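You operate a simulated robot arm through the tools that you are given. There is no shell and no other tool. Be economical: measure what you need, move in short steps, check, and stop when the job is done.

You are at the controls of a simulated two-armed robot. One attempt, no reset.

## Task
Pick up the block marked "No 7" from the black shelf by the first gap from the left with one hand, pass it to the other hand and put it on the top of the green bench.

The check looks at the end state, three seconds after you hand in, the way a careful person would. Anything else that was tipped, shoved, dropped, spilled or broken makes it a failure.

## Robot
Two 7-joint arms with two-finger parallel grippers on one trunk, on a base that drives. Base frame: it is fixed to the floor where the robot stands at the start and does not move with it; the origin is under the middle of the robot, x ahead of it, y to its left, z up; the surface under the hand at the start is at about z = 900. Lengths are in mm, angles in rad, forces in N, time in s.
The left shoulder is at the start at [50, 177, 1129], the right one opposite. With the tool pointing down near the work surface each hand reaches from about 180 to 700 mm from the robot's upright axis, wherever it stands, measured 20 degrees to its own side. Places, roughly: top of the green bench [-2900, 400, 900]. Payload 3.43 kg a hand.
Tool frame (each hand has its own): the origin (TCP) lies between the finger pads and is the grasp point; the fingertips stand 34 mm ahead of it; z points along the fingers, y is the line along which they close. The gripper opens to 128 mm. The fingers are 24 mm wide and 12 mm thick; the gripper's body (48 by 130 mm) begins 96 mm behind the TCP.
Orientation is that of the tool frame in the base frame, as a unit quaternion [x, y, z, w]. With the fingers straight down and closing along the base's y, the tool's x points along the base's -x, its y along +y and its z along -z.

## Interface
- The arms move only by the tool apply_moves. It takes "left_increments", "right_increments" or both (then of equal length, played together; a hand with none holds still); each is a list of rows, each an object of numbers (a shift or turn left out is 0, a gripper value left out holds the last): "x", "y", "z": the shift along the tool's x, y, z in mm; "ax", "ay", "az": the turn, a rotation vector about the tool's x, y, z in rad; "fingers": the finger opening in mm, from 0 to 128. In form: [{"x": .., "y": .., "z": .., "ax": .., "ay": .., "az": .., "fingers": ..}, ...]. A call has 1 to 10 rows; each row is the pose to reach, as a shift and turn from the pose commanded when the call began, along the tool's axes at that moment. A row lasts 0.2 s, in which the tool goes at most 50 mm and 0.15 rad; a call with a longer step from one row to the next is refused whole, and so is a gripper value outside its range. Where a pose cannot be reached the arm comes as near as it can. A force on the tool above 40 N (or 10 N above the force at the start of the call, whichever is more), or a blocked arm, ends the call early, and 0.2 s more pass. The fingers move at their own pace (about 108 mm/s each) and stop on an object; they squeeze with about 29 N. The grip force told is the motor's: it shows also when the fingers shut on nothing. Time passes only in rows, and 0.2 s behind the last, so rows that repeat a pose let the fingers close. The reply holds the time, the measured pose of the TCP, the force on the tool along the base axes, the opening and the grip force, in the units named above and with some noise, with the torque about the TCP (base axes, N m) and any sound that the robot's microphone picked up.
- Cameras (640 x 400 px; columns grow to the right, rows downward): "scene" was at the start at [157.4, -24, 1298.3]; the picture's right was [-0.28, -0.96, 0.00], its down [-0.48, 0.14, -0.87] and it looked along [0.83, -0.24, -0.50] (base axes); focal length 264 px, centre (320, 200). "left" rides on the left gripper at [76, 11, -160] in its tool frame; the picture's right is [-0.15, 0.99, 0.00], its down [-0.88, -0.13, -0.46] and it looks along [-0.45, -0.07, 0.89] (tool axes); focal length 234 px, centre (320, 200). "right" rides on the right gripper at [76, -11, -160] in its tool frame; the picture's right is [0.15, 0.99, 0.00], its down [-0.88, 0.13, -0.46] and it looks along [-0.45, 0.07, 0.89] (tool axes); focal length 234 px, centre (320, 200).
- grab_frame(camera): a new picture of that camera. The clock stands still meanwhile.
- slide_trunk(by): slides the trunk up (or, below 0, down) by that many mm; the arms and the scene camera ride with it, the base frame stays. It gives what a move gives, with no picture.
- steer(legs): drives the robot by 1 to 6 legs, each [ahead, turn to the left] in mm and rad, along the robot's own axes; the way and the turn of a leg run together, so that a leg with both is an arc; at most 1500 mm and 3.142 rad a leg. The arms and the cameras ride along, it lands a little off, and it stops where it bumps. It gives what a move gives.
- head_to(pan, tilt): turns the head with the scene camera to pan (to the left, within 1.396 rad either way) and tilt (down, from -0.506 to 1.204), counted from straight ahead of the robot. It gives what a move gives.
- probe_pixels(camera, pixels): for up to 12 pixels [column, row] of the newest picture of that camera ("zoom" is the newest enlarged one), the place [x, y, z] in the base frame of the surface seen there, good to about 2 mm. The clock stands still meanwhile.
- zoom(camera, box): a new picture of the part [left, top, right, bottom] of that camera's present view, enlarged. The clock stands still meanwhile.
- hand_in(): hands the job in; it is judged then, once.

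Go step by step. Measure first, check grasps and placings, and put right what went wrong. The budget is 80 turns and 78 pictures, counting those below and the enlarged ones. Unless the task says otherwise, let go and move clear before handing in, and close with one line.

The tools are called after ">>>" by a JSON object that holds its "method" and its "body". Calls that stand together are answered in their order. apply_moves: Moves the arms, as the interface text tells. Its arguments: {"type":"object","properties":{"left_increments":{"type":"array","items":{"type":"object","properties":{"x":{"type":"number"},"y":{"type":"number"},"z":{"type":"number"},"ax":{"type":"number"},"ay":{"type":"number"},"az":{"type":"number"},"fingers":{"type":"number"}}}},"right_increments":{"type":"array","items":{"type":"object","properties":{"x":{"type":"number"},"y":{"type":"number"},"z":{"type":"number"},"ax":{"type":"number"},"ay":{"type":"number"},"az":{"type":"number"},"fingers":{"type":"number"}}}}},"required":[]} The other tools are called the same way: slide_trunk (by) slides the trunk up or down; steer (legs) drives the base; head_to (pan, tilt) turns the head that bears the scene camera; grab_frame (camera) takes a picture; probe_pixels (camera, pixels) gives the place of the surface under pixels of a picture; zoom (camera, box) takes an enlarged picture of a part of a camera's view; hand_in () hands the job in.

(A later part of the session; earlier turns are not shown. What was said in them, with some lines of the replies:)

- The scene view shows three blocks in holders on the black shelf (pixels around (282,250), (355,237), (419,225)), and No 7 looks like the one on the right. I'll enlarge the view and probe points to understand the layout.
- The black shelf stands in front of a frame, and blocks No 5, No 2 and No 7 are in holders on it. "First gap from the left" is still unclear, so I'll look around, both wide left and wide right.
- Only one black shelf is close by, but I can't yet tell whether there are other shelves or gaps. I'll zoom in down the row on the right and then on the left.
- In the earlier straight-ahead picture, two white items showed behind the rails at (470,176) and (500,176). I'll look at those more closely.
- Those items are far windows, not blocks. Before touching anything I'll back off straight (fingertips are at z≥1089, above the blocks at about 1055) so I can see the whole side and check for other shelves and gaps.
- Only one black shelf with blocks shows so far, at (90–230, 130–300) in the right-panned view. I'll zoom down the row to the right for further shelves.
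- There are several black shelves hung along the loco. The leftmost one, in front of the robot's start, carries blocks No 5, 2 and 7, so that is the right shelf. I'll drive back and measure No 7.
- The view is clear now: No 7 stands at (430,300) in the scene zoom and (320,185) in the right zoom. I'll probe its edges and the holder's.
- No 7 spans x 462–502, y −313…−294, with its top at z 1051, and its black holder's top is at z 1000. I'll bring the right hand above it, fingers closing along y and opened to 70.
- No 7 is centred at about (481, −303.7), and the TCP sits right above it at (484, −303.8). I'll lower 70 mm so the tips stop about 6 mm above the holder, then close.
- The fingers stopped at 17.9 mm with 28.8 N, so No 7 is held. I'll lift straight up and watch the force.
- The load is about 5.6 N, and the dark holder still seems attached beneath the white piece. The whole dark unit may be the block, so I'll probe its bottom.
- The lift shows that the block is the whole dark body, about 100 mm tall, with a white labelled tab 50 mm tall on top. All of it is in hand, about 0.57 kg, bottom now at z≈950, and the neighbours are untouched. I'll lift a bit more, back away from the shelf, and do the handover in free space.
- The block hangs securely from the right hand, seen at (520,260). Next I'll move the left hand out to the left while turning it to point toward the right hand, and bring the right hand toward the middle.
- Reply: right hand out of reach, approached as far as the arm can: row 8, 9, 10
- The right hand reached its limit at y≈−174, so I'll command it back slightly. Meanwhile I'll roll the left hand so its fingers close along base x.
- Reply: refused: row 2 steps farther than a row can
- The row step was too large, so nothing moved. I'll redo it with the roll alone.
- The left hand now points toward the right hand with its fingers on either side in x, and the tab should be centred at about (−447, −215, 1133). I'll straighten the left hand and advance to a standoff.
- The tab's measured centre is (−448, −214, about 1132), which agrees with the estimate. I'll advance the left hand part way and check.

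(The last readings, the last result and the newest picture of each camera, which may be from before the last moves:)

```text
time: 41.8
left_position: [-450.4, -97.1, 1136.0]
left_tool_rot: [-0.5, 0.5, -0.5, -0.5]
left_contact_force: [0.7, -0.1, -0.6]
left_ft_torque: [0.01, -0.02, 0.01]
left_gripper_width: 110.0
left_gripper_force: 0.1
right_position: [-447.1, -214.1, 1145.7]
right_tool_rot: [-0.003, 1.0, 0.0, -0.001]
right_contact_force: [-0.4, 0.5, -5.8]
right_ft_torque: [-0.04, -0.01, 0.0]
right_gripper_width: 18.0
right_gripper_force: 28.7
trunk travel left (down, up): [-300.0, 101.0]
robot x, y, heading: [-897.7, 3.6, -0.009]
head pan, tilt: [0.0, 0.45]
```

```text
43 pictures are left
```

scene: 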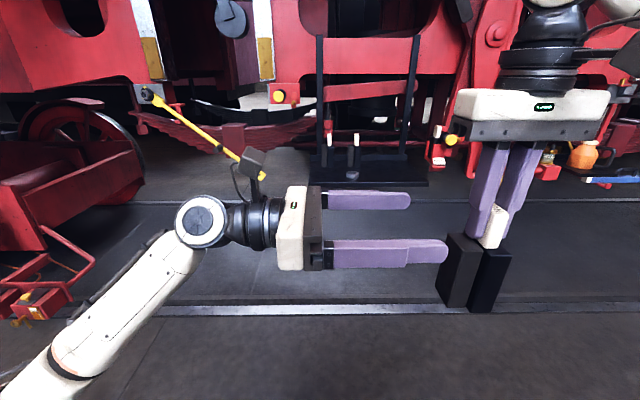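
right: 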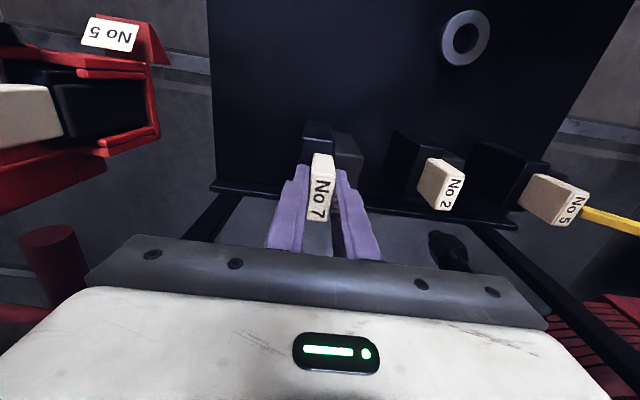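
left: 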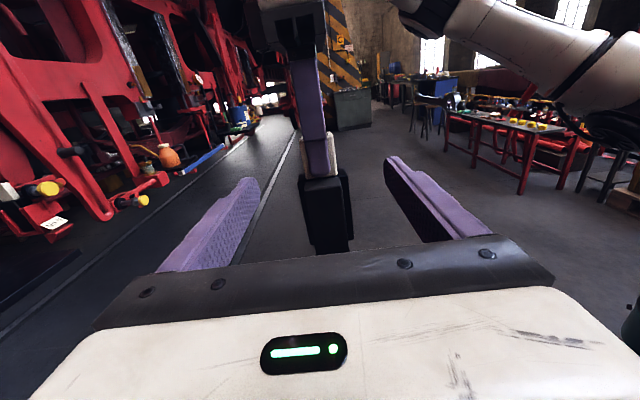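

Everything is lined up, so I'll advance the last 112 mm and check before closing.

>>> {"method": "apply_moves", "body": {"left_increments": [{"y": -1.5, "z": 30}, {"y": -1.5, "z": 60}, {"y": -1.5, "z": 90}, {"y": -1.5, "z": 112}, {"y": -1.5, "z": 112}]}}

>>> {"method": "zoom", "body": {"camera": "scene", "box": [340, 80, 620, 320]}}

>>> {"method": "grab_frame", "body": {"camera": "left"}}

```text
time: 43.0
left_position: [-450.1, -208.8, 1134.1]
left_tool_rot: [-0.499, 0.501, -0.5, -0.5]
left_contact_force: [-0.1, -0.3, 0.3]
left_ft_torque: [0.0, 0.02, 0.02]
left_gripper_width: 109.8
left_gripper_force: 0.1
right_position: [-447.6, -213.6, 1146.5]
right_tool_rot: [-0.004, 1.0, 0.0, 0.0]
right_contact_force: [0.6, -0.1, -5.7]
right_ft_torque: [-0.04, 0.0, 0.0]
right_gripper_width: 17.8
right_gripper_force: 29.7
trunk travel left (down, up): [-300.0, 101.0]
robot x, y, heading: [-896.8, 8.5, -0.009]
head pan, tilt: [0.0, 0.45]
```

```text
1.67 times, centred on (480, 200) of scene
```

zoom: 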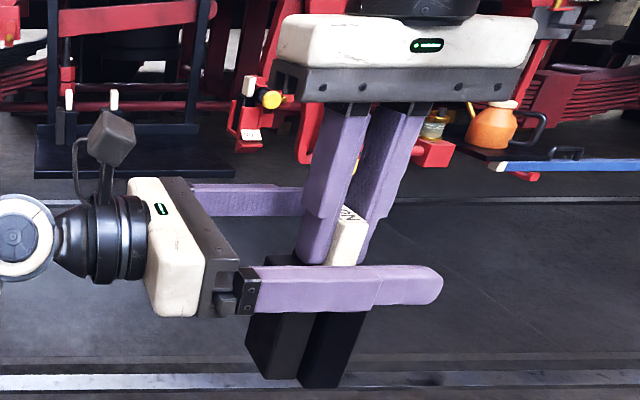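

```text
41 pictures are left
```

left: 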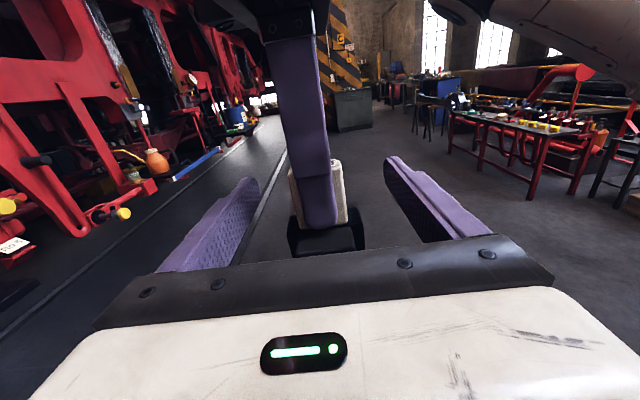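

The left fingers straddle the tab in x, so I'll close the left hand.

>>> {"method": "apply_moves", "body": {"left_increments": [{"y": -2, "fingers": 80}, {"y": -2, "fingers": 55}, {"y": -2, "fingers": 30}, {"y": -2, "fingers": 30}, {"y": -2, "fingers": 30}]}}

>>> {"method": "zoom", "body": {"camera": "scene", "box": [340, 80, 620, 320]}}

```text
time: 44.2
left_position: [-448.6, -209.0, 1134.6]
left_tool_rot: [-0.499, 0.501, -0.5, -0.5]
left_contact_force: [0.5, -0.3, 0.0]
left_ft_torque: [0.14, 0.07, 0.17]
left_gripper_width: 39.8
left_gripper_force: 29.4
right_position: [-447.9, -214.6, 1145.3]
right_tool_rot: [-0.004, 1.0, 0.0, 0.001]
right_contact_force: [-0.6, 0.5, -5.8]
right_ft_torque: [-0.12, 0.0, -0.23]
right_gripper_width: 18.0
right_gripper_force: 28.8
trunk travel left (down, up): [-300.0, 101.0]
robot x, y, heading: [-898.0, 4.5, -0.012]
head pan, tilt: [0.0, 0.45]
```

```text
1.67 times, centred on (480, 200) of scene
```

zoom: 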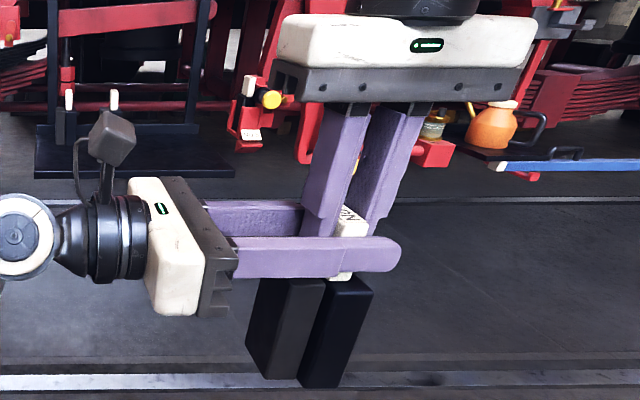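

The left hand holds the tab (39.8 mm, 29.4 N). I'll open the right hand a little and raise it clear.

>>> {"method": "apply_moves", "body": {"right_increments": [{"fingers": 25}, {"fingers": 40}, {"fingers": 40}, {"z": -20}, {"z": -50}, {"z": -80}, {"z": -110}]}}

>>> {"method": "grab_frame", "body": {"camera": "scene"}}

```text
time: 45.8
left_position: [-449.4, -210.3, 1134.8]
left_tool_rot: [-0.499, 0.501, -0.499, -0.501]
left_contact_force: [-0.7, 0.7, 0.4]
left_ft_torque: [-0.01, 0.0, 0.04]
left_gripper_width: 39.7
left_gripper_force: 28.8
right_position: [-467.1, -227.4, 1236.9]
right_tool_rot: [-0.004, 1.0, 0.001, 0.002]
right_contact_force: [0.3, 0.1, 0.4]
right_ft_torque: [-0.02, 0.01, -0.01]
right_gripper_width: 39.9
right_gripper_force: 0.1
right hand out of reach, approached as far as the arm can: row 6, 7
trunk travel left (down, up): [-300.0, 101.0]
robot x, y, heading: [-898.7, 6.3, -0.012]
head pan, tilt: [0.0, 0.45]
```

```text
39 pictures are left
```

scene: 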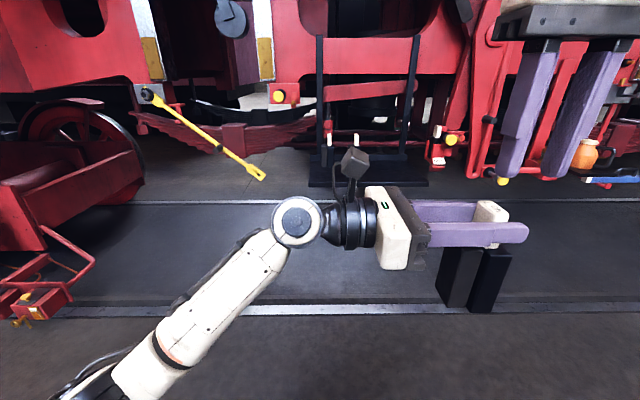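

The left hand alone holds the block now, seen at (480,245). I'll move the right hand away to the right, lower it a little, and bring the left hand back toward the middle.

>>> {"method": "apply_moves", "body": {"left_increments": [{"z": -20}, {"z": -40}, {"z": -60}, {"z": -80}, {"z": -100}, {"z": -120}], "right_increments": [{"y": -25}, {"y": -50, "z": 10}, {"y": -75, "z": 20}, {"y": -100, "z": 30}, {"y": -130, "z": 40}, {"y": -150, "z": 50}]}}

>>> {"method": "grab_frame", "body": {"camera": "scene"}}

>>> {"method": "grab_frame", "body": {"camera": "left"}}

```text
time: 47.2
left_position: [-449.2, -91.2, 1131.4]
left_tool_rot: [-0.5, 0.501, -0.5, -0.5]
left_contact_force: [0.8, -0.1, -0.1]
left_ft_torque: [-0.01, -0.01, 0.01]
left_gripper_width: 39.8
left_gripper_force: 29.0
right_position: [-463.4, -377.0, 1187.3]
right_tool_rot: [-0.004, 1.0, 0.0, 0.0]
right_contact_force: [-0.8, 0.1, 0.1]
right_ft_torque: [0.0, -0.01, 0.01]
right_gripper_width: 40.2
right_gripper_force: 0.0
trunk travel left (down, up): [-300.0, 101.0]
robot x, y, heading: [-896.1, 3.2, -0.01]
head pan, tilt: [0.0, 0.45]
```

```text
38 pictures are left
```

scene: 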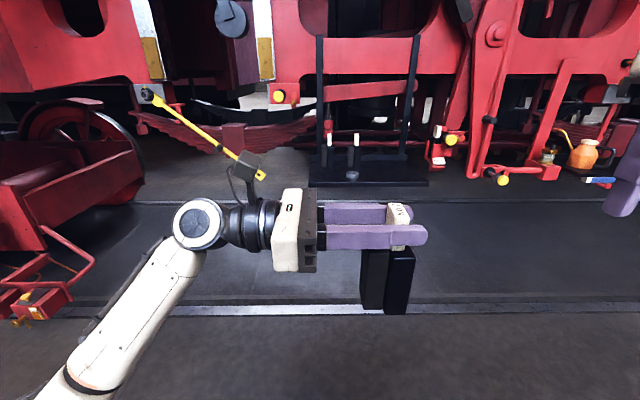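

```text
37 pictures are left
```

left: 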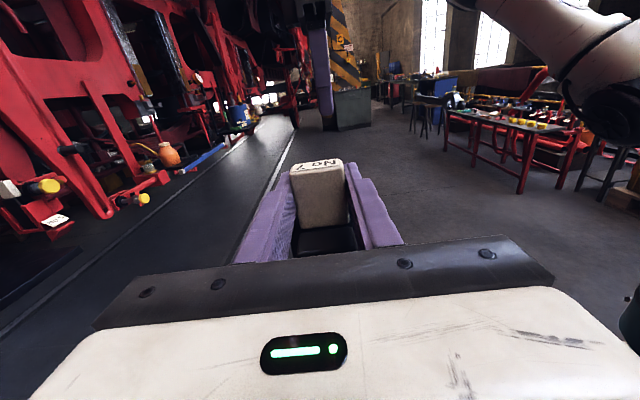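

No 7 is securely in the left hand. I'll turn around in place to see the green bench.

>>> {"method": "steer", "body": {"legs": [[0, 1.6], [0, 1.55]]}}

>>> {"method": "head_to", "body": {"pan": 0.0, "tilt": 0.25}}

>>> {"method": "grab_frame", "body": {"camera": "scene"}}

```text
time: 55.4
left_position: [-1353.8, 77.2, 1132.0]
left_tool_rot: [-0.485, -0.514, -0.484, 0.515]
left_contact_force: [0.2, 0.0, 0.3]
left_ft_torque: [0.0, -0.01, -0.04]
left_gripper_width: 39.6
left_gripper_force: 28.8
right_position: [-1354.1, 359.9, 1186.7]
right_tool_rot: [0.999, 0.035, 0.0, 0.0]
right_contact_force: [0.3, -0.5, -0.7]
right_ft_torque: [-0.02, 0.0, 0.01]
right_gripper_width: 39.8
right_gripper_force: 0.1
trunk travel left (down, up): [-300.0, 101.0]
robot x, y, heading: [-897.7, 6.0, -3.096]
head pan, tilt: [0.0, 0.45]
```

```text
time: 56.1
left_position: [-1353.6, 76.8, 1132.1]
left_tool_rot: [-0.485, -0.514, -0.485, 0.515]
left_contact_force: [-0.4, 0.6, -0.4]
left_ft_torque: [0.0, -0.01, 0.0]
left_gripper_width: 39.5
left_gripper_force: 29.3
right_position: [-1354.1, 359.8, 1184.7]
right_tool_rot: [0.999, 0.035, 0.0, 0.0]
right_contact_force: [0.4, -0.6, 0.3]
right_ft_torque: [-0.01, -0.04, 0.03]
right_gripper_width: 40.0
right_gripper_force: 0.1
trunk travel left (down, up): [-300.0, 101.0]
robot x, y, heading: [-898.8, 4.6, -3.095]
head pan, tilt: [0.0, 0.25]
```

```text
36 pictures are left
```

scene: 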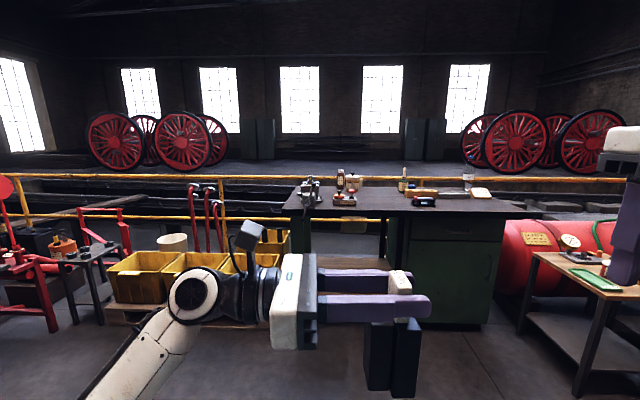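

The green bench is straight ahead, its top at (285–515, 185–215), with a vice, bottles and tools on it. I'll zoom and probe for free space and edges.

>>> {"method": "zoom", "body": {"camera": "scene", "box": [270, 150, 530, 300]}}

>>> {"method": "probe_pixels", "body": {"camera": "scene", "pixels": [[288, 208], [508, 212], [390, 211], [370, 190], [310, 198], [348, 203], [424, 205], [400, 190], [480, 193], [440, 210], [370, 208], [500, 200]]}}

```text
2.46 times, centred on (400, 225) of scene
```

zoom: 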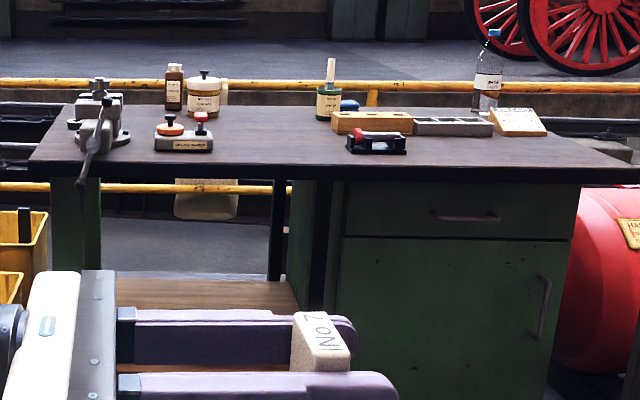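

```text
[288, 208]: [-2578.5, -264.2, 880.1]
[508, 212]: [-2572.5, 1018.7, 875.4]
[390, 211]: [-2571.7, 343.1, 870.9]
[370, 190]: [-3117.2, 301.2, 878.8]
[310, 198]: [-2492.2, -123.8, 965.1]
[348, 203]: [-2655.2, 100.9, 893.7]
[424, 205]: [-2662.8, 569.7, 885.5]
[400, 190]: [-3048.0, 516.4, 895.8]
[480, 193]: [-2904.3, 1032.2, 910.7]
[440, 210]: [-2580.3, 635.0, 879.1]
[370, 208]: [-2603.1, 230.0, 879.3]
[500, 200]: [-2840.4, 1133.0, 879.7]
```

The bench top is at z≈879 with its front edge at x≈−2575. The area around (−2680, 400) is free, between the gadget at y≈100 and the black tool at y≥510. I'll drive to about (−2120, 307) facing the bench.

>>> {"method": "steer", "body": {"legs": [[0, -0.289], [1050, 0], [200, 0], [0, 0.243]]}}

>>> {"method": "head_to", "body": {"pan": -0.1, "tilt": 0.6}}

>>> {"method": "grab_frame", "body": {"camera": "scene"}}

```text
time: 64.5
left_position: [-2544.0, 401.0, 1131.4]
left_tool_rot: [-0.498, -0.502, -0.497, 0.503]
left_contact_force: [0.5, 0.1, 0.2]
left_ft_torque: [0.01, -0.01, 0.02]
left_gripper_width: 39.7
left_gripper_force: 29.4
right_position: [-2530.2, 684.9, 1186.7]
right_tool_rot: [1.0, 0.009, 0.0, 0.0]
right_contact_force: [0.7, -0.7, -1.0]
right_ft_torque: [0.02, -0.02, -0.01]
right_gripper_width: 39.9
right_gripper_force: 0.0
trunk travel left (down, up): [-300.0, 101.0]
robot x, y, heading: [-2093.8, 308.3, 3.14]
head pan, tilt: [0.0, 0.25]
```

```text
time: 65.3
left_position: [-2544.7, 401.2, 1131.0]
left_tool_rot: [-0.497, -0.503, -0.496, 0.503]
left_contact_force: [0.5, 0.5, 1.3]
left_ft_torque: [0.0, 0.0, 0.01]
left_gripper_width: 39.8
left_gripper_force: 29.1
right_position: [-2532.8, 685.3, 1186.3]
right_tool_rot: [1.0, 0.009, 0.0, 0.0]
right_contact_force: [0.2, -0.2, -0.1]
right_ft_torque: [0.05, 0.0, 0.02]
right_gripper_width: 39.8
right_gripper_force: 0.1
trunk travel left (down, up): [-300.0, 101.0]
robot x, y, heading: [-2094.3, 310.8, 3.145]
head pan, tilt: [-0.099, 0.6]
```

```text
34 pictures are left
```

scene: 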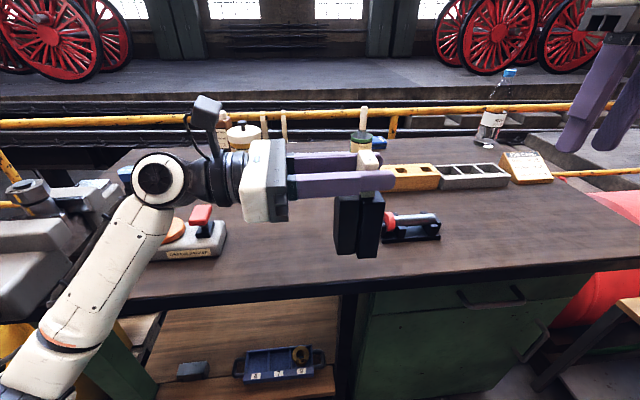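

>>> {"method": "probe_pixels", "body": {"camera": "scene", "pixels": [[300, 262], [250, 250], [355, 255], [390, 218], [412, 240], [215, 240], [202, 212], [30, 185], [60, 200], [115, 270], [330, 230], [240, 128]]}}

>>> {"method": "probe_pixels", "body": {"camera": "scene", "pixels": [[160, 180], [130, 250], [60, 340], [345, 250], [370, 255], [367, 160], [360, 205], [380, 225], [430, 262], [180, 293], [300, 235], [330, 280]]}}

```text
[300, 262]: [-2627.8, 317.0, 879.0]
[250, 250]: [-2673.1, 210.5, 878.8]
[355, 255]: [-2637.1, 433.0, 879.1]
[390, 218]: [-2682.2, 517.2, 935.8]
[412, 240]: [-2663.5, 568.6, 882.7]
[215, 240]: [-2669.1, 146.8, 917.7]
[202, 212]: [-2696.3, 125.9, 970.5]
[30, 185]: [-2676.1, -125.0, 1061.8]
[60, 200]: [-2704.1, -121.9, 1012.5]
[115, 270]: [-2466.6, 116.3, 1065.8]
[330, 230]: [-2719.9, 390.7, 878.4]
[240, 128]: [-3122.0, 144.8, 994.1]
```

```text
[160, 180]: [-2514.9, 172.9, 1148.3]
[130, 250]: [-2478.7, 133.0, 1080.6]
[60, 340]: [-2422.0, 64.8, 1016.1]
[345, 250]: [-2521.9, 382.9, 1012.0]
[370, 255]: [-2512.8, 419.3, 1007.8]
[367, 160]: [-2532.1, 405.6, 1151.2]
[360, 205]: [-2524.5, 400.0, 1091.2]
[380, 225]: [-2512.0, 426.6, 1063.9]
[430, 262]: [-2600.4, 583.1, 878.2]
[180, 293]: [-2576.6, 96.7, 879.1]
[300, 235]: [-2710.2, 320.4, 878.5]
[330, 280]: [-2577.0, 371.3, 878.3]
```

The bench at (−2640, 430) is clear, but the left wrist would pass near the gadget's red knob (z≈970, y≈126). I'll yaw the left hand about 0.75 rad so the wrist trails back toward the robot, and raise the trunk for forearm clearance.

>>> {"method": "apply_moves", "body": {"left_increments": [{"ax": 0.14}, {"ax": 0.28}, {"ax": 0.42}, {"ax": 0.56}, {"ax": 0.7}, {"ax": 0.78}, {"ax": 0.78}]}}

>>> {"method": "slide_trunk", "body": {"by": 90}}

>>> {"method": "grab_frame", "body": {"camera": "scene"}}

```text
time: 66.9
left_position: [-2557.0, 386.1, 1132.3]
left_tool_rot: [-0.299, -0.644, -0.213, 0.671]
left_contact_force: [-0.1, 0.1, 0.0]
left_ft_torque: [0.03, -0.05, -0.02]
left_gripper_width: 39.6
left_gripper_force: 29.0
right_position: [-2531.6, 686.1, 1185.2]
right_tool_rot: [1.0, 0.008, 0.0, 0.0]
right_contact_force: [0.0, -0.3, 0.5]
right_ft_torque: [-0.02, -0.02, 0.01]
right_gripper_width: 39.9
right_gripper_force: 0.1
trunk travel left (down, up): [-300.0, 101.0]
robot x, y, heading: [-2093.1, 310.8, 3.139]
head pan, tilt: [-0.099, 0.6]
```

```text
time: 68.1
left_position: [-2557.2, 386.2, 1220.9]
left_tool_rot: [-0.298, -0.646, -0.214, 0.67]
left_contact_force: [0.2, 0.2, -5.8]
left_ft_torque: [0.05, -0.06, -0.05]
left_gripper_width: 39.7
left_gripper_force: 28.6
right_position: [-2530.9, 684.9, 1275.4]
right_tool_rot: [1.0, 0.009, 0.001, 0.0]
right_contact_force: [0.0, 0.2, 0.0]
right_ft_torque: [-0.01, 0.02, 0.02]
right_gripper_width: 39.7
right_gripper_force: 0.1
trunk travel left (down, up): [-390.0, 11.0]
robot x, y, heading: [-2090.1, 311.2, 3.136]
head pan, tilt: [-0.099, 0.6]
```

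```text
33 pictures are left
```

scene: 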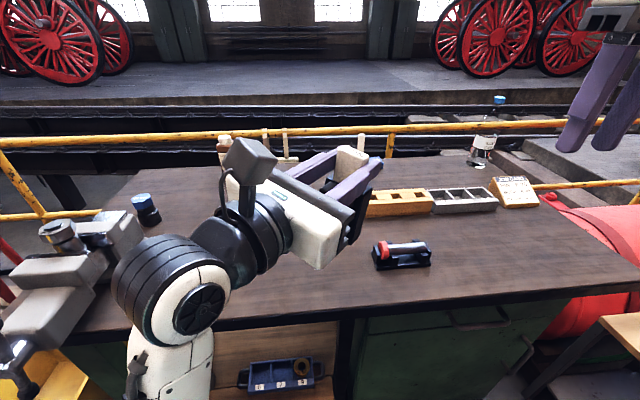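

The left hand reads tilted by about 0.12 rad, although no reach warning was given. I'll move it down a bit from here and check whether the pose settles level.

>>> {"method": "apply_moves", "body": {"left_increments": [{"x": -10}, {"x": -30}, {"x": -50}, {"x": -50}]}}

```text
time: 68.7
left_position: [-2558.5, 386.7, 1234.4]
left_tool_rot: [-0.322, -0.612, -0.187, 0.698]
left_contact_force: [1.1, -0.1, -5.7]
left_ft_torque: [0.08, -0.07, 0.02]
left_gripper_width: 39.7
left_gripper_force: 29.2
right_position: [-2531.5, 684.8, 1276.2]
right_tool_rot: [1.0, 0.009, 0.0, 0.0]
right_contact_force: [-1.0, 0.3, 1.2]
right_ft_torque: [0.03, 0.0, 0.0]
right_gripper_width: 39.8
right_gripper_force: 0.2
trunk travel left (down, up): [-390.0, 11.0]
robot x, y, heading: [-2090.1, 310.4, 3.143]
head pan, tilt: [-0.099, 0.6]
stopped in row 2 (left hand): the arm was blocked; the commanded pose is now the measured one
```

The arm hit a joint limit with that yaw. I'll back off to a milder yaw of 0.3 rad and bring the block level again.

>>> {"method": "apply_moves", "body": {"left_increments": [{"ax": -0.105, "ay": 0.003, "az": -0.046}, {"ax": -0.21, "ay": 0.006, "az": -0.091}, {"ax": -0.316, "ay": 0.009, "az": -0.137}, {"ax": -0.42, "ay": 0.012, "az": -0.182}, {"ax": -0.527, "ay": 0.015, "az": -0.228}, {"ax": -0.527, "ay": 0.015, "az": -0.228}]}}

>>> {"method": "grab_frame", "body": {"camera": "scene"}}

```text
time: 70.1
left_position: [-2557.5, 386.4, 1234.2]
left_tool_rot: [-0.421, -0.567, -0.421, 0.57]
left_contact_force: [0.0, 0.1, -6.1]
left_ft_torque: [-0.03, -0.01, -0.02]
left_gripper_width: 40.1
left_gripper_force: 29.2
right_position: [-2531.8, 686.0, 1276.5]
right_tool_rot: [1.0, 0.008, 0.0, 0.001]
right_contact_force: [0.1, -0.4, -0.3]
right_ft_torque: [0.0, 0.0, 0.01]
right_gripper_width: 39.7
right_gripper_force: 0.1
trunk travel left (down, up): [-390.0, 11.0]
robot x, y, heading: [-2092.6, 308.5, 3.145]
head pan, tilt: [-0.099, 0.6]
```

```text
32 pictures are left
```

scene: 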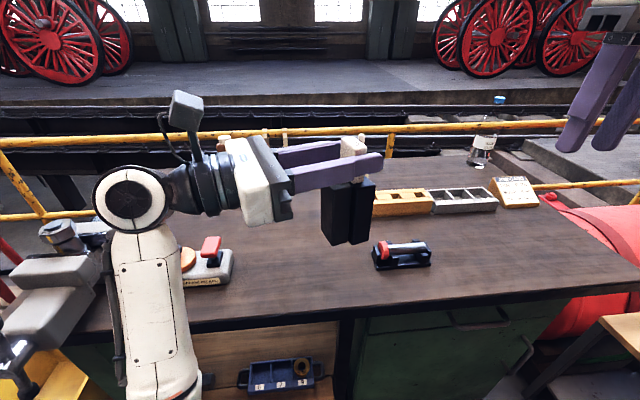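

>>> {"method": "probe_pixels", "body": {"camera": "scene", "pixels": [[135, 195], [145, 270], [155, 340], [160, 390], [205, 245], [350, 240], [365, 195], [190, 320]]}}

```text
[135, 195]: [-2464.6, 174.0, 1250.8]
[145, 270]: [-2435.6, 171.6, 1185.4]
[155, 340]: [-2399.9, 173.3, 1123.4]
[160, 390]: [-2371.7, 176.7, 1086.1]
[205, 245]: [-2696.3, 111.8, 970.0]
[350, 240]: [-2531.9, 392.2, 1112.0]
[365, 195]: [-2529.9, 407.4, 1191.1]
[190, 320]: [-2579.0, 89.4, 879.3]
```

The block is level again. The forearm slopes steeply below the wrist, which could foul the bench edge. I'll back the robot up 110 mm and extend the arm forward instead, so the forearm flattens out.

>>> {"method": "steer", "body": {"legs": [[-110, 0]]}}

>>> {"method": "apply_moves", "body": {"left_increments": [{"y": -33, "z": 15}, {"y": -65, "z": 31}, {"y": -97, "z": 46}, {"y": -130, "z": 61}, {"y": -162, "z": 76}, {"y": -194, "z": 92}, {"y": -194, "z": 92}]}}

>>> {"method": "grab_frame", "body": {"camera": "scene"}}

```text
time: 71.3
left_position: [-2450.9, 384.5, 1235.0]
left_tool_rot: [-0.42, -0.566, -0.42, 0.571]
left_contact_force: [0.5, -0.1, -5.8]
left_ft_torque: [-0.03, -0.04, 0.03]
left_gripper_width: 39.6
left_gripper_force: 28.8
right_position: [-2421.8, 685.5, 1276.3]
right_tool_rot: [1.0, 0.008, 0.0, 0.0]
right_contact_force: [0.9, -0.3, 0.2]
right_ft_torque: [0.01, 0.02, 0.0]
right_gripper_width: 39.7
right_gripper_force: 0.0
trunk travel left (down, up): [-390.0, 11.0]
robot x, y, heading: [-1983.7, 309.5, 3.133]
head pan, tilt: [-0.099, 0.6]
```

```text
time: 72.9
left_position: [-2665.1, 414.1, 1235.0]
left_tool_rot: [-0.42, -0.567, -0.42, 0.57]
left_contact_force: [-0.1, -0.5, -6.6]
left_ft_torque: [-0.02, -0.04, 0.05]
left_gripper_width: 39.6
left_gripper_force: 29.0
right_position: [-2424.0, 686.3, 1276.5]
right_tool_rot: [1.0, 0.007, 0.0, 0.0]
right_contact_force: [0.2, 0.2, 0.0]
right_ft_torque: [-0.01, 0.03, -0.01]
right_gripper_width: 39.7
right_gripper_force: 0.1
trunk travel left (down, up): [-390.0, 11.0]
robot x, y, heading: [-1986.3, 309.1, 3.134]
head pan, tilt: [-0.099, 0.6]
```

```text
31 pictures are left
```

scene: 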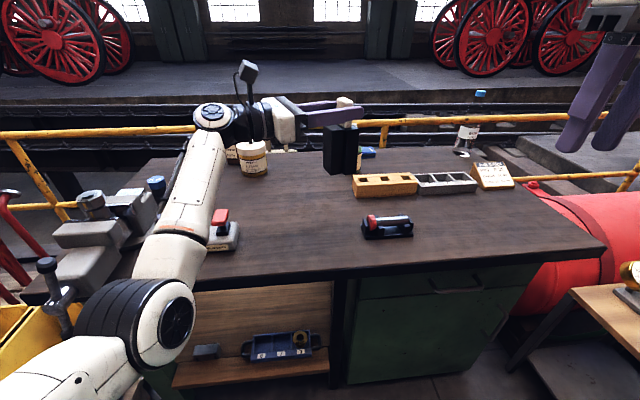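

The arm reached its target, extended, with the block above the bench. I'll check the forearm and elbow heights against the bench edge and the gadget.

>>> {"method": "probe_pixels", "body": {"camera": "scene", "pixels": [[212, 118], [200, 170], [190, 220], [180, 265], [165, 310], [110, 300], [50, 370], [222, 215], [222, 240], [345, 165], [390, 235], [245, 240]]}}

```text
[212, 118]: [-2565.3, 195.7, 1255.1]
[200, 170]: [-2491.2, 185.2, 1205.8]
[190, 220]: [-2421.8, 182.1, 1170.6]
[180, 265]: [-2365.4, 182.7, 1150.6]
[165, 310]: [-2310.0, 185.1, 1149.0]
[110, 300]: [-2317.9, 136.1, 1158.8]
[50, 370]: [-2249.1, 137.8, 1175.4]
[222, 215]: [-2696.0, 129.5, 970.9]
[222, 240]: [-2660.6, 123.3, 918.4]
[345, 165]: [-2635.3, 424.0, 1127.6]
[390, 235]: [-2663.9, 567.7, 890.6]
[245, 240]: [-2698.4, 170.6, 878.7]
```

There is clearance: the wrist and forearm stay behind the knob and above the bench edge. I'll lower 195 mm in steps and check.

>>> {"method": "apply_moves", "body": {"left_increments": [{"x": -20}, {"x": -40}, {"x": -60}, {"x": -80}, {"x": -100}, {"x": -120}, {"x": -140}, {"x": -160}, {"x": -180}, {"x": -195}]}}

>>> {"method": "grab_frame", "body": {"camera": "scene"}}

```text
time: 75.1
left_position: [-2664.5, 416.6, 1039.3]
left_tool_rot: [-0.421, -0.566, -0.421, 0.57]
left_contact_force: [0.4, 0.9, -5.7]
left_ft_torque: [-0.03, -0.01, 0.02]
left_gripper_width: 39.9
left_gripper_force: 29.0
right_position: [-2424.9, 687.0, 1275.5]
right_tool_rot: [1.0, 0.008, 0.002, 0.001]
right_contact_force: [-0.3, -0.3, 0.0]
right_ft_torque: [0.01, 0.02, -0.02]
right_gripper_width: 39.9
right_gripper_force: 0.0
trunk travel left (down, up): [-390.0, 11.0]
robot x, y, heading: [-1986.7, 309.5, 3.131]
head pan, tilt: [-0.099, 0.6]
```

```text
30 pictures are left
```

scene: 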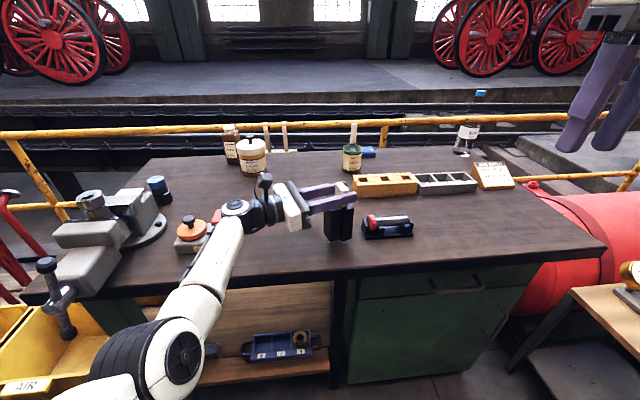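

>>> {"method": "zoom", "body": {"camera": "scene", "box": [140, 150, 440, 330]}}

>>> {"method": "probe_pixels", "body": {"camera": "zoom", "pixels": [[205, 125], [180, 210], [150, 290], [180, 150], [165, 138], [425, 190], [400, 180], [480, 150], [500, 185], [430, 115], [270, 140], [440, 215]]}}

```text
2.13 times, centred on (290, 240) of scene
```

zoom: 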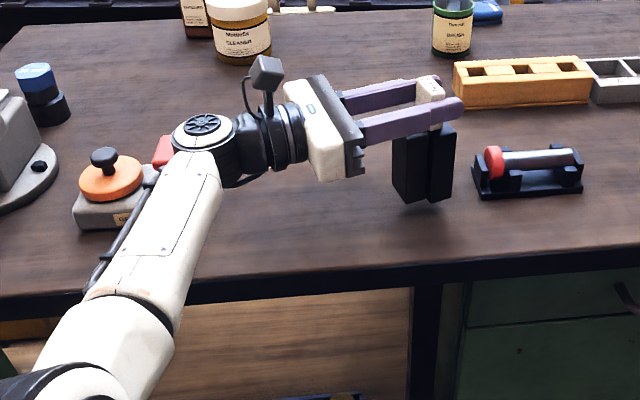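

```text
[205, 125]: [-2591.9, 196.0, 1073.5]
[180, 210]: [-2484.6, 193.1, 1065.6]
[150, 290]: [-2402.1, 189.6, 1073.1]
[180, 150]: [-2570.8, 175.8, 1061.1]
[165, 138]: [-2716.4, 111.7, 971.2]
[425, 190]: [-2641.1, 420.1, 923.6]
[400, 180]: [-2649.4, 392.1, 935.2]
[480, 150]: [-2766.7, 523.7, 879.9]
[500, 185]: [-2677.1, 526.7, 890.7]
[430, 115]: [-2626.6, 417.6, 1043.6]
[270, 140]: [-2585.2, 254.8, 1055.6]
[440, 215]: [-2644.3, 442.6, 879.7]
```

The forearm is level at z≈1065 and everything is clear. I'll lower the last ~34 mm slowly.

>>> {"method": "apply_moves", "body": {"left_increments": [{"x": -10}, {"x": -18}, {"x": -24}, {"x": -28}, {"x": -31}, {"x": -33}, {"x": -34}]}}

>>> {"method": "zoom", "body": {"camera": "scene", "box": [260, 170, 420, 270]}}

```text
time: 76.7
left_position: [-2664.9, 417.7, 1009.4]
left_tool_rot: [-0.42, -0.565, -0.42, 0.573]
left_contact_force: [2.8, -2.6, 6.9]
left_ft_torque: [-0.6, -0.63, -0.04]
left_gripper_width: 39.7
left_gripper_force: 28.9
right_position: [-2423.0, 687.2, 1277.3]
right_tool_rot: [1.0, 0.007, 0.001, 0.0]
right_contact_force: [-0.3, 0.2, -0.4]
right_ft_torque: [0.0, -0.01, -0.01]
right_gripper_width: 39.7
right_gripper_force: 0.0
trunk travel left (down, up): [-390.0, 11.0]
robot x, y, heading: [-1985.3, 308.2, 3.138]
head pan, tilt: [-0.099, 0.6]
```

```text
4.00 times, centred on (340, 220) of scene
```

zoom: 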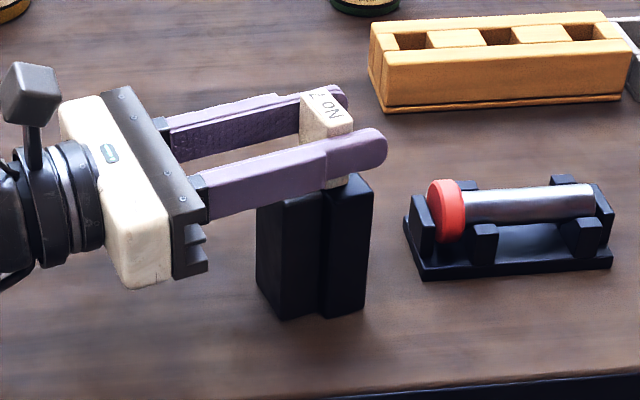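

The bench has been touched: force changed from −5.8 to +6.9 N at TCP z 1009. I'll ease up about 3 mm to take off the preload, then open.

>>> {"method": "apply_moves", "body": {"left_increments": [{"x": 2}, {"x": 3}, {"x": 3}]}}

```text
time: 77.5
left_position: [-2664.5, 419.1, 1009.7]
left_tool_rot: [-0.421, -0.566, -0.421, 0.57]
left_contact_force: [-3.5, 3.0, 3.2]
left_ft_torque: [0.52, 0.2, 0.1]
left_gripper_width: 39.9
left_gripper_force: 29.3
right_position: [-2423.8, 686.4, 1276.8]
right_tool_rot: [1.0, 0.008, 0.001, 0.0]
right_contact_force: [0.1, -0.1, -0.3]
right_ft_torque: [0.03, 0.0, 0.0]
right_gripper_width: 40.0
right_gripper_force: 0.0
trunk travel left (down, up): [-390.0, 11.0]
robot x, y, heading: [-1985.9, 309.9, 3.133]
head pan, tilt: [-0.099, 0.6]
```

Only a light contact remains, with the block resting on the bench. I'll open the left fingers gently.

>>> {"method": "apply_moves", "body": {"left_increments": [{"fingers": 44}, {"fingers": 50}, {"fingers": 64}, {"fingers": 80}, {"fingers": 80}]}}

>>> {"method": "zoom", "body": {"camera": "scene", "box": [260, 170, 420, 270]}}

>>> {"method": "grab_frame", "body": {"camera": "left"}}

```text
time: 78.7
left_position: [-2664.2, 417.1, 1009.4]
left_tool_rot: [-0.421, -0.566, -0.421, 0.57]
left_contact_force: [-0.2, -0.3, 0.1]
left_ft_torque: [0.0, -0.01, -0.01]
left_gripper_width: 79.8
left_gripper_force: 0.1
right_position: [-2424.4, 686.7, 1276.9]
right_tool_rot: [1.0, 0.009, 0.0, 0.0]
right_contact_force: [0.0, 1.2, 0.0]
right_ft_torque: [-0.01, 0.0, 0.03]
right_gripper_width: 39.8
right_gripper_force: 0.1
trunk travel left (down, up): [-390.0, 11.0]
robot x, y, heading: [-1984.6, 308.5, 3.14]
head pan, tilt: [-0.099, 0.6]
```

```text
4.00 times, centred on (340, 220) of scene
```

zoom: 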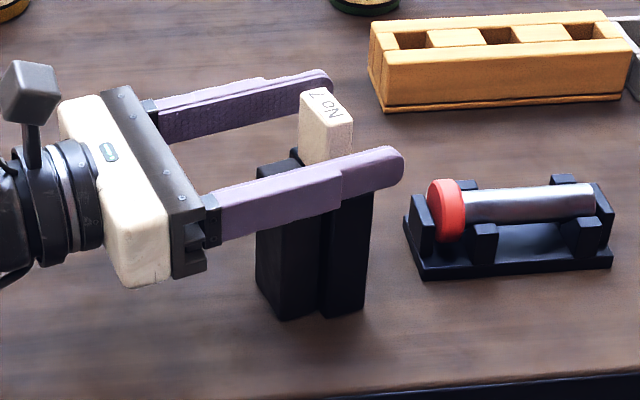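

```text
26 pictures are left
```

left: 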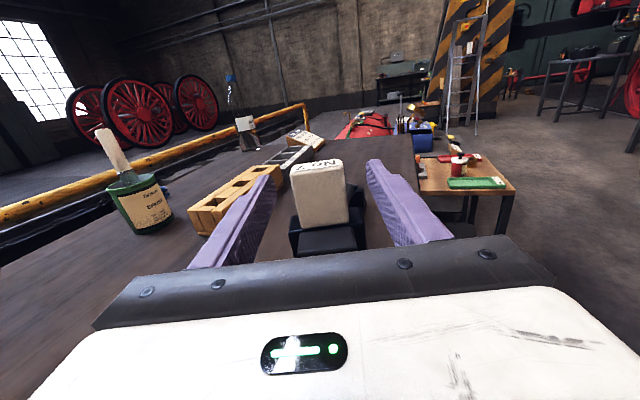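

The block stands upright on the bench and the fingers are off it. I'll raise the left hand straight up past the tab, then back the robot away.

>>> {"method": "apply_moves", "body": {"left_increments": [{"x": 15}, {"x": 35}, {"x": 55}, {"x": 80}, {"x": 110}, {"x": 140}]}}

>>> {"method": "steer", "body": {"legs": [[-350, 0]]}}

>>> {"method": "grab_frame", "body": {"camera": "scene"}}

```text
time: 80.1
left_position: [-2671.3, 403.5, 1146.5]
left_tool_rot: [0.419, 0.575, 0.412, -0.57]
left_contact_force: [-0.5, 0.0, 0.3]
left_ft_torque: [0.0, -0.03, 0.02]
left_gripper_width: 79.9
left_gripper_force: 0.1
right_position: [-2423.6, 686.0, 1276.2]
right_tool_rot: [1.0, 0.008, -0.001, 0.0]
right_contact_force: [0.5, 0.1, -0.5]
right_ft_torque: [0.02, 0.01, -0.01]
right_gripper_width: 39.8
right_gripper_force: 0.2
trunk travel left (down, up): [-390.0, 11.0]
robot x, y, heading: [-1987.0, 308.4, 3.141]
head pan, tilt: [-0.099, 0.6]
```

```text
time: 82.4
left_position: [-2311.5, 410.1, 1150.0]
left_tool_rot: [-0.422, -0.57, -0.415, 0.57]
left_contact_force: [0.1, 0.3, 0.0]
left_ft_torque: [0.01, 0.04, 0.03]
left_gripper_width: 80.0
left_gripper_force: 0.0
right_position: [-2059.2, 688.5, 1276.5]
right_tool_rot: [1.0, 0.0, 0.0, 0.0]
right_contact_force: [0.6, -1.0, 0.3]
right_ft_torque: [-0.01, -0.01, 0.0]
right_gripper_width: 40.2
right_gripper_force: 0.0
trunk travel left (down, up): [-390.0, 11.0]
robot x, y, heading: [-1628.4, 303.3, 3.124]
head pan, tilt: [-0.099, 0.6]
```

```text
25 pictures are left
```

scene: 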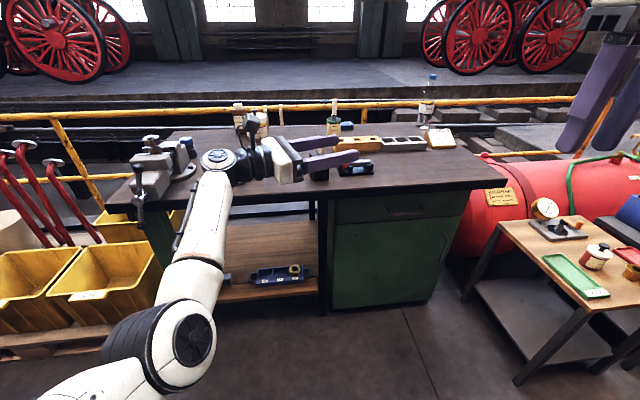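

The block is hidden behind the left hand at (310,165). I'll move that hand aside and check.

>>> {"method": "apply_moves", "body": {"left_increments": [{"z": -30}, {"z": -60}, {"z": -90}, {"z": -120}]}}

>>> {"method": "zoom", "body": {"camera": "scene", "box": [100, 90, 500, 240]}}

```text
time: 83.4
left_position: [-2274.1, 295.4, 1150.4]
left_tool_rot: [-0.422, -0.569, -0.417, 0.569]
left_contact_force: [-0.3, 0.1, 0.2]
left_ft_torque: [-0.01, -0.02, 0.03]
left_gripper_width: 80.1
left_gripper_force: 0.1
right_position: [-2057.9, 687.2, 1276.7]
right_tool_rot: [1.0, 0.0, 0.0, 0.0]
right_contact_force: [-0.2, 0.3, -0.1]
right_ft_torque: [0.03, -0.01, -0.01]
right_gripper_width: 39.8
right_gripper_force: 0.1
trunk travel left (down, up): [-390.0, 11.0]
robot x, y, heading: [-1628.2, 302.8, 3.119]
head pan, tilt: [-0.099, 0.6]
```

```text
1.60 times, centred on (300, 165) of scene
```

zoom: 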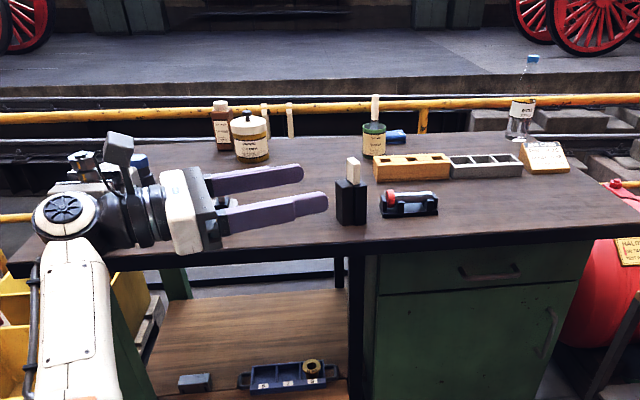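

The No 7 block stands upright on the green bench at (352,195) in the zoom. Everything else on the bench is where it was and both hands are clear, so I'm handing in.

>>> {"method": "hand_in", "body": {}}

```text
The job is handed in.
```

I took block No 7 from the leftmost black shelf with the right hand and passed it to the left. It now stands upright on the green bench, and I saw nothing else tipped or moved.
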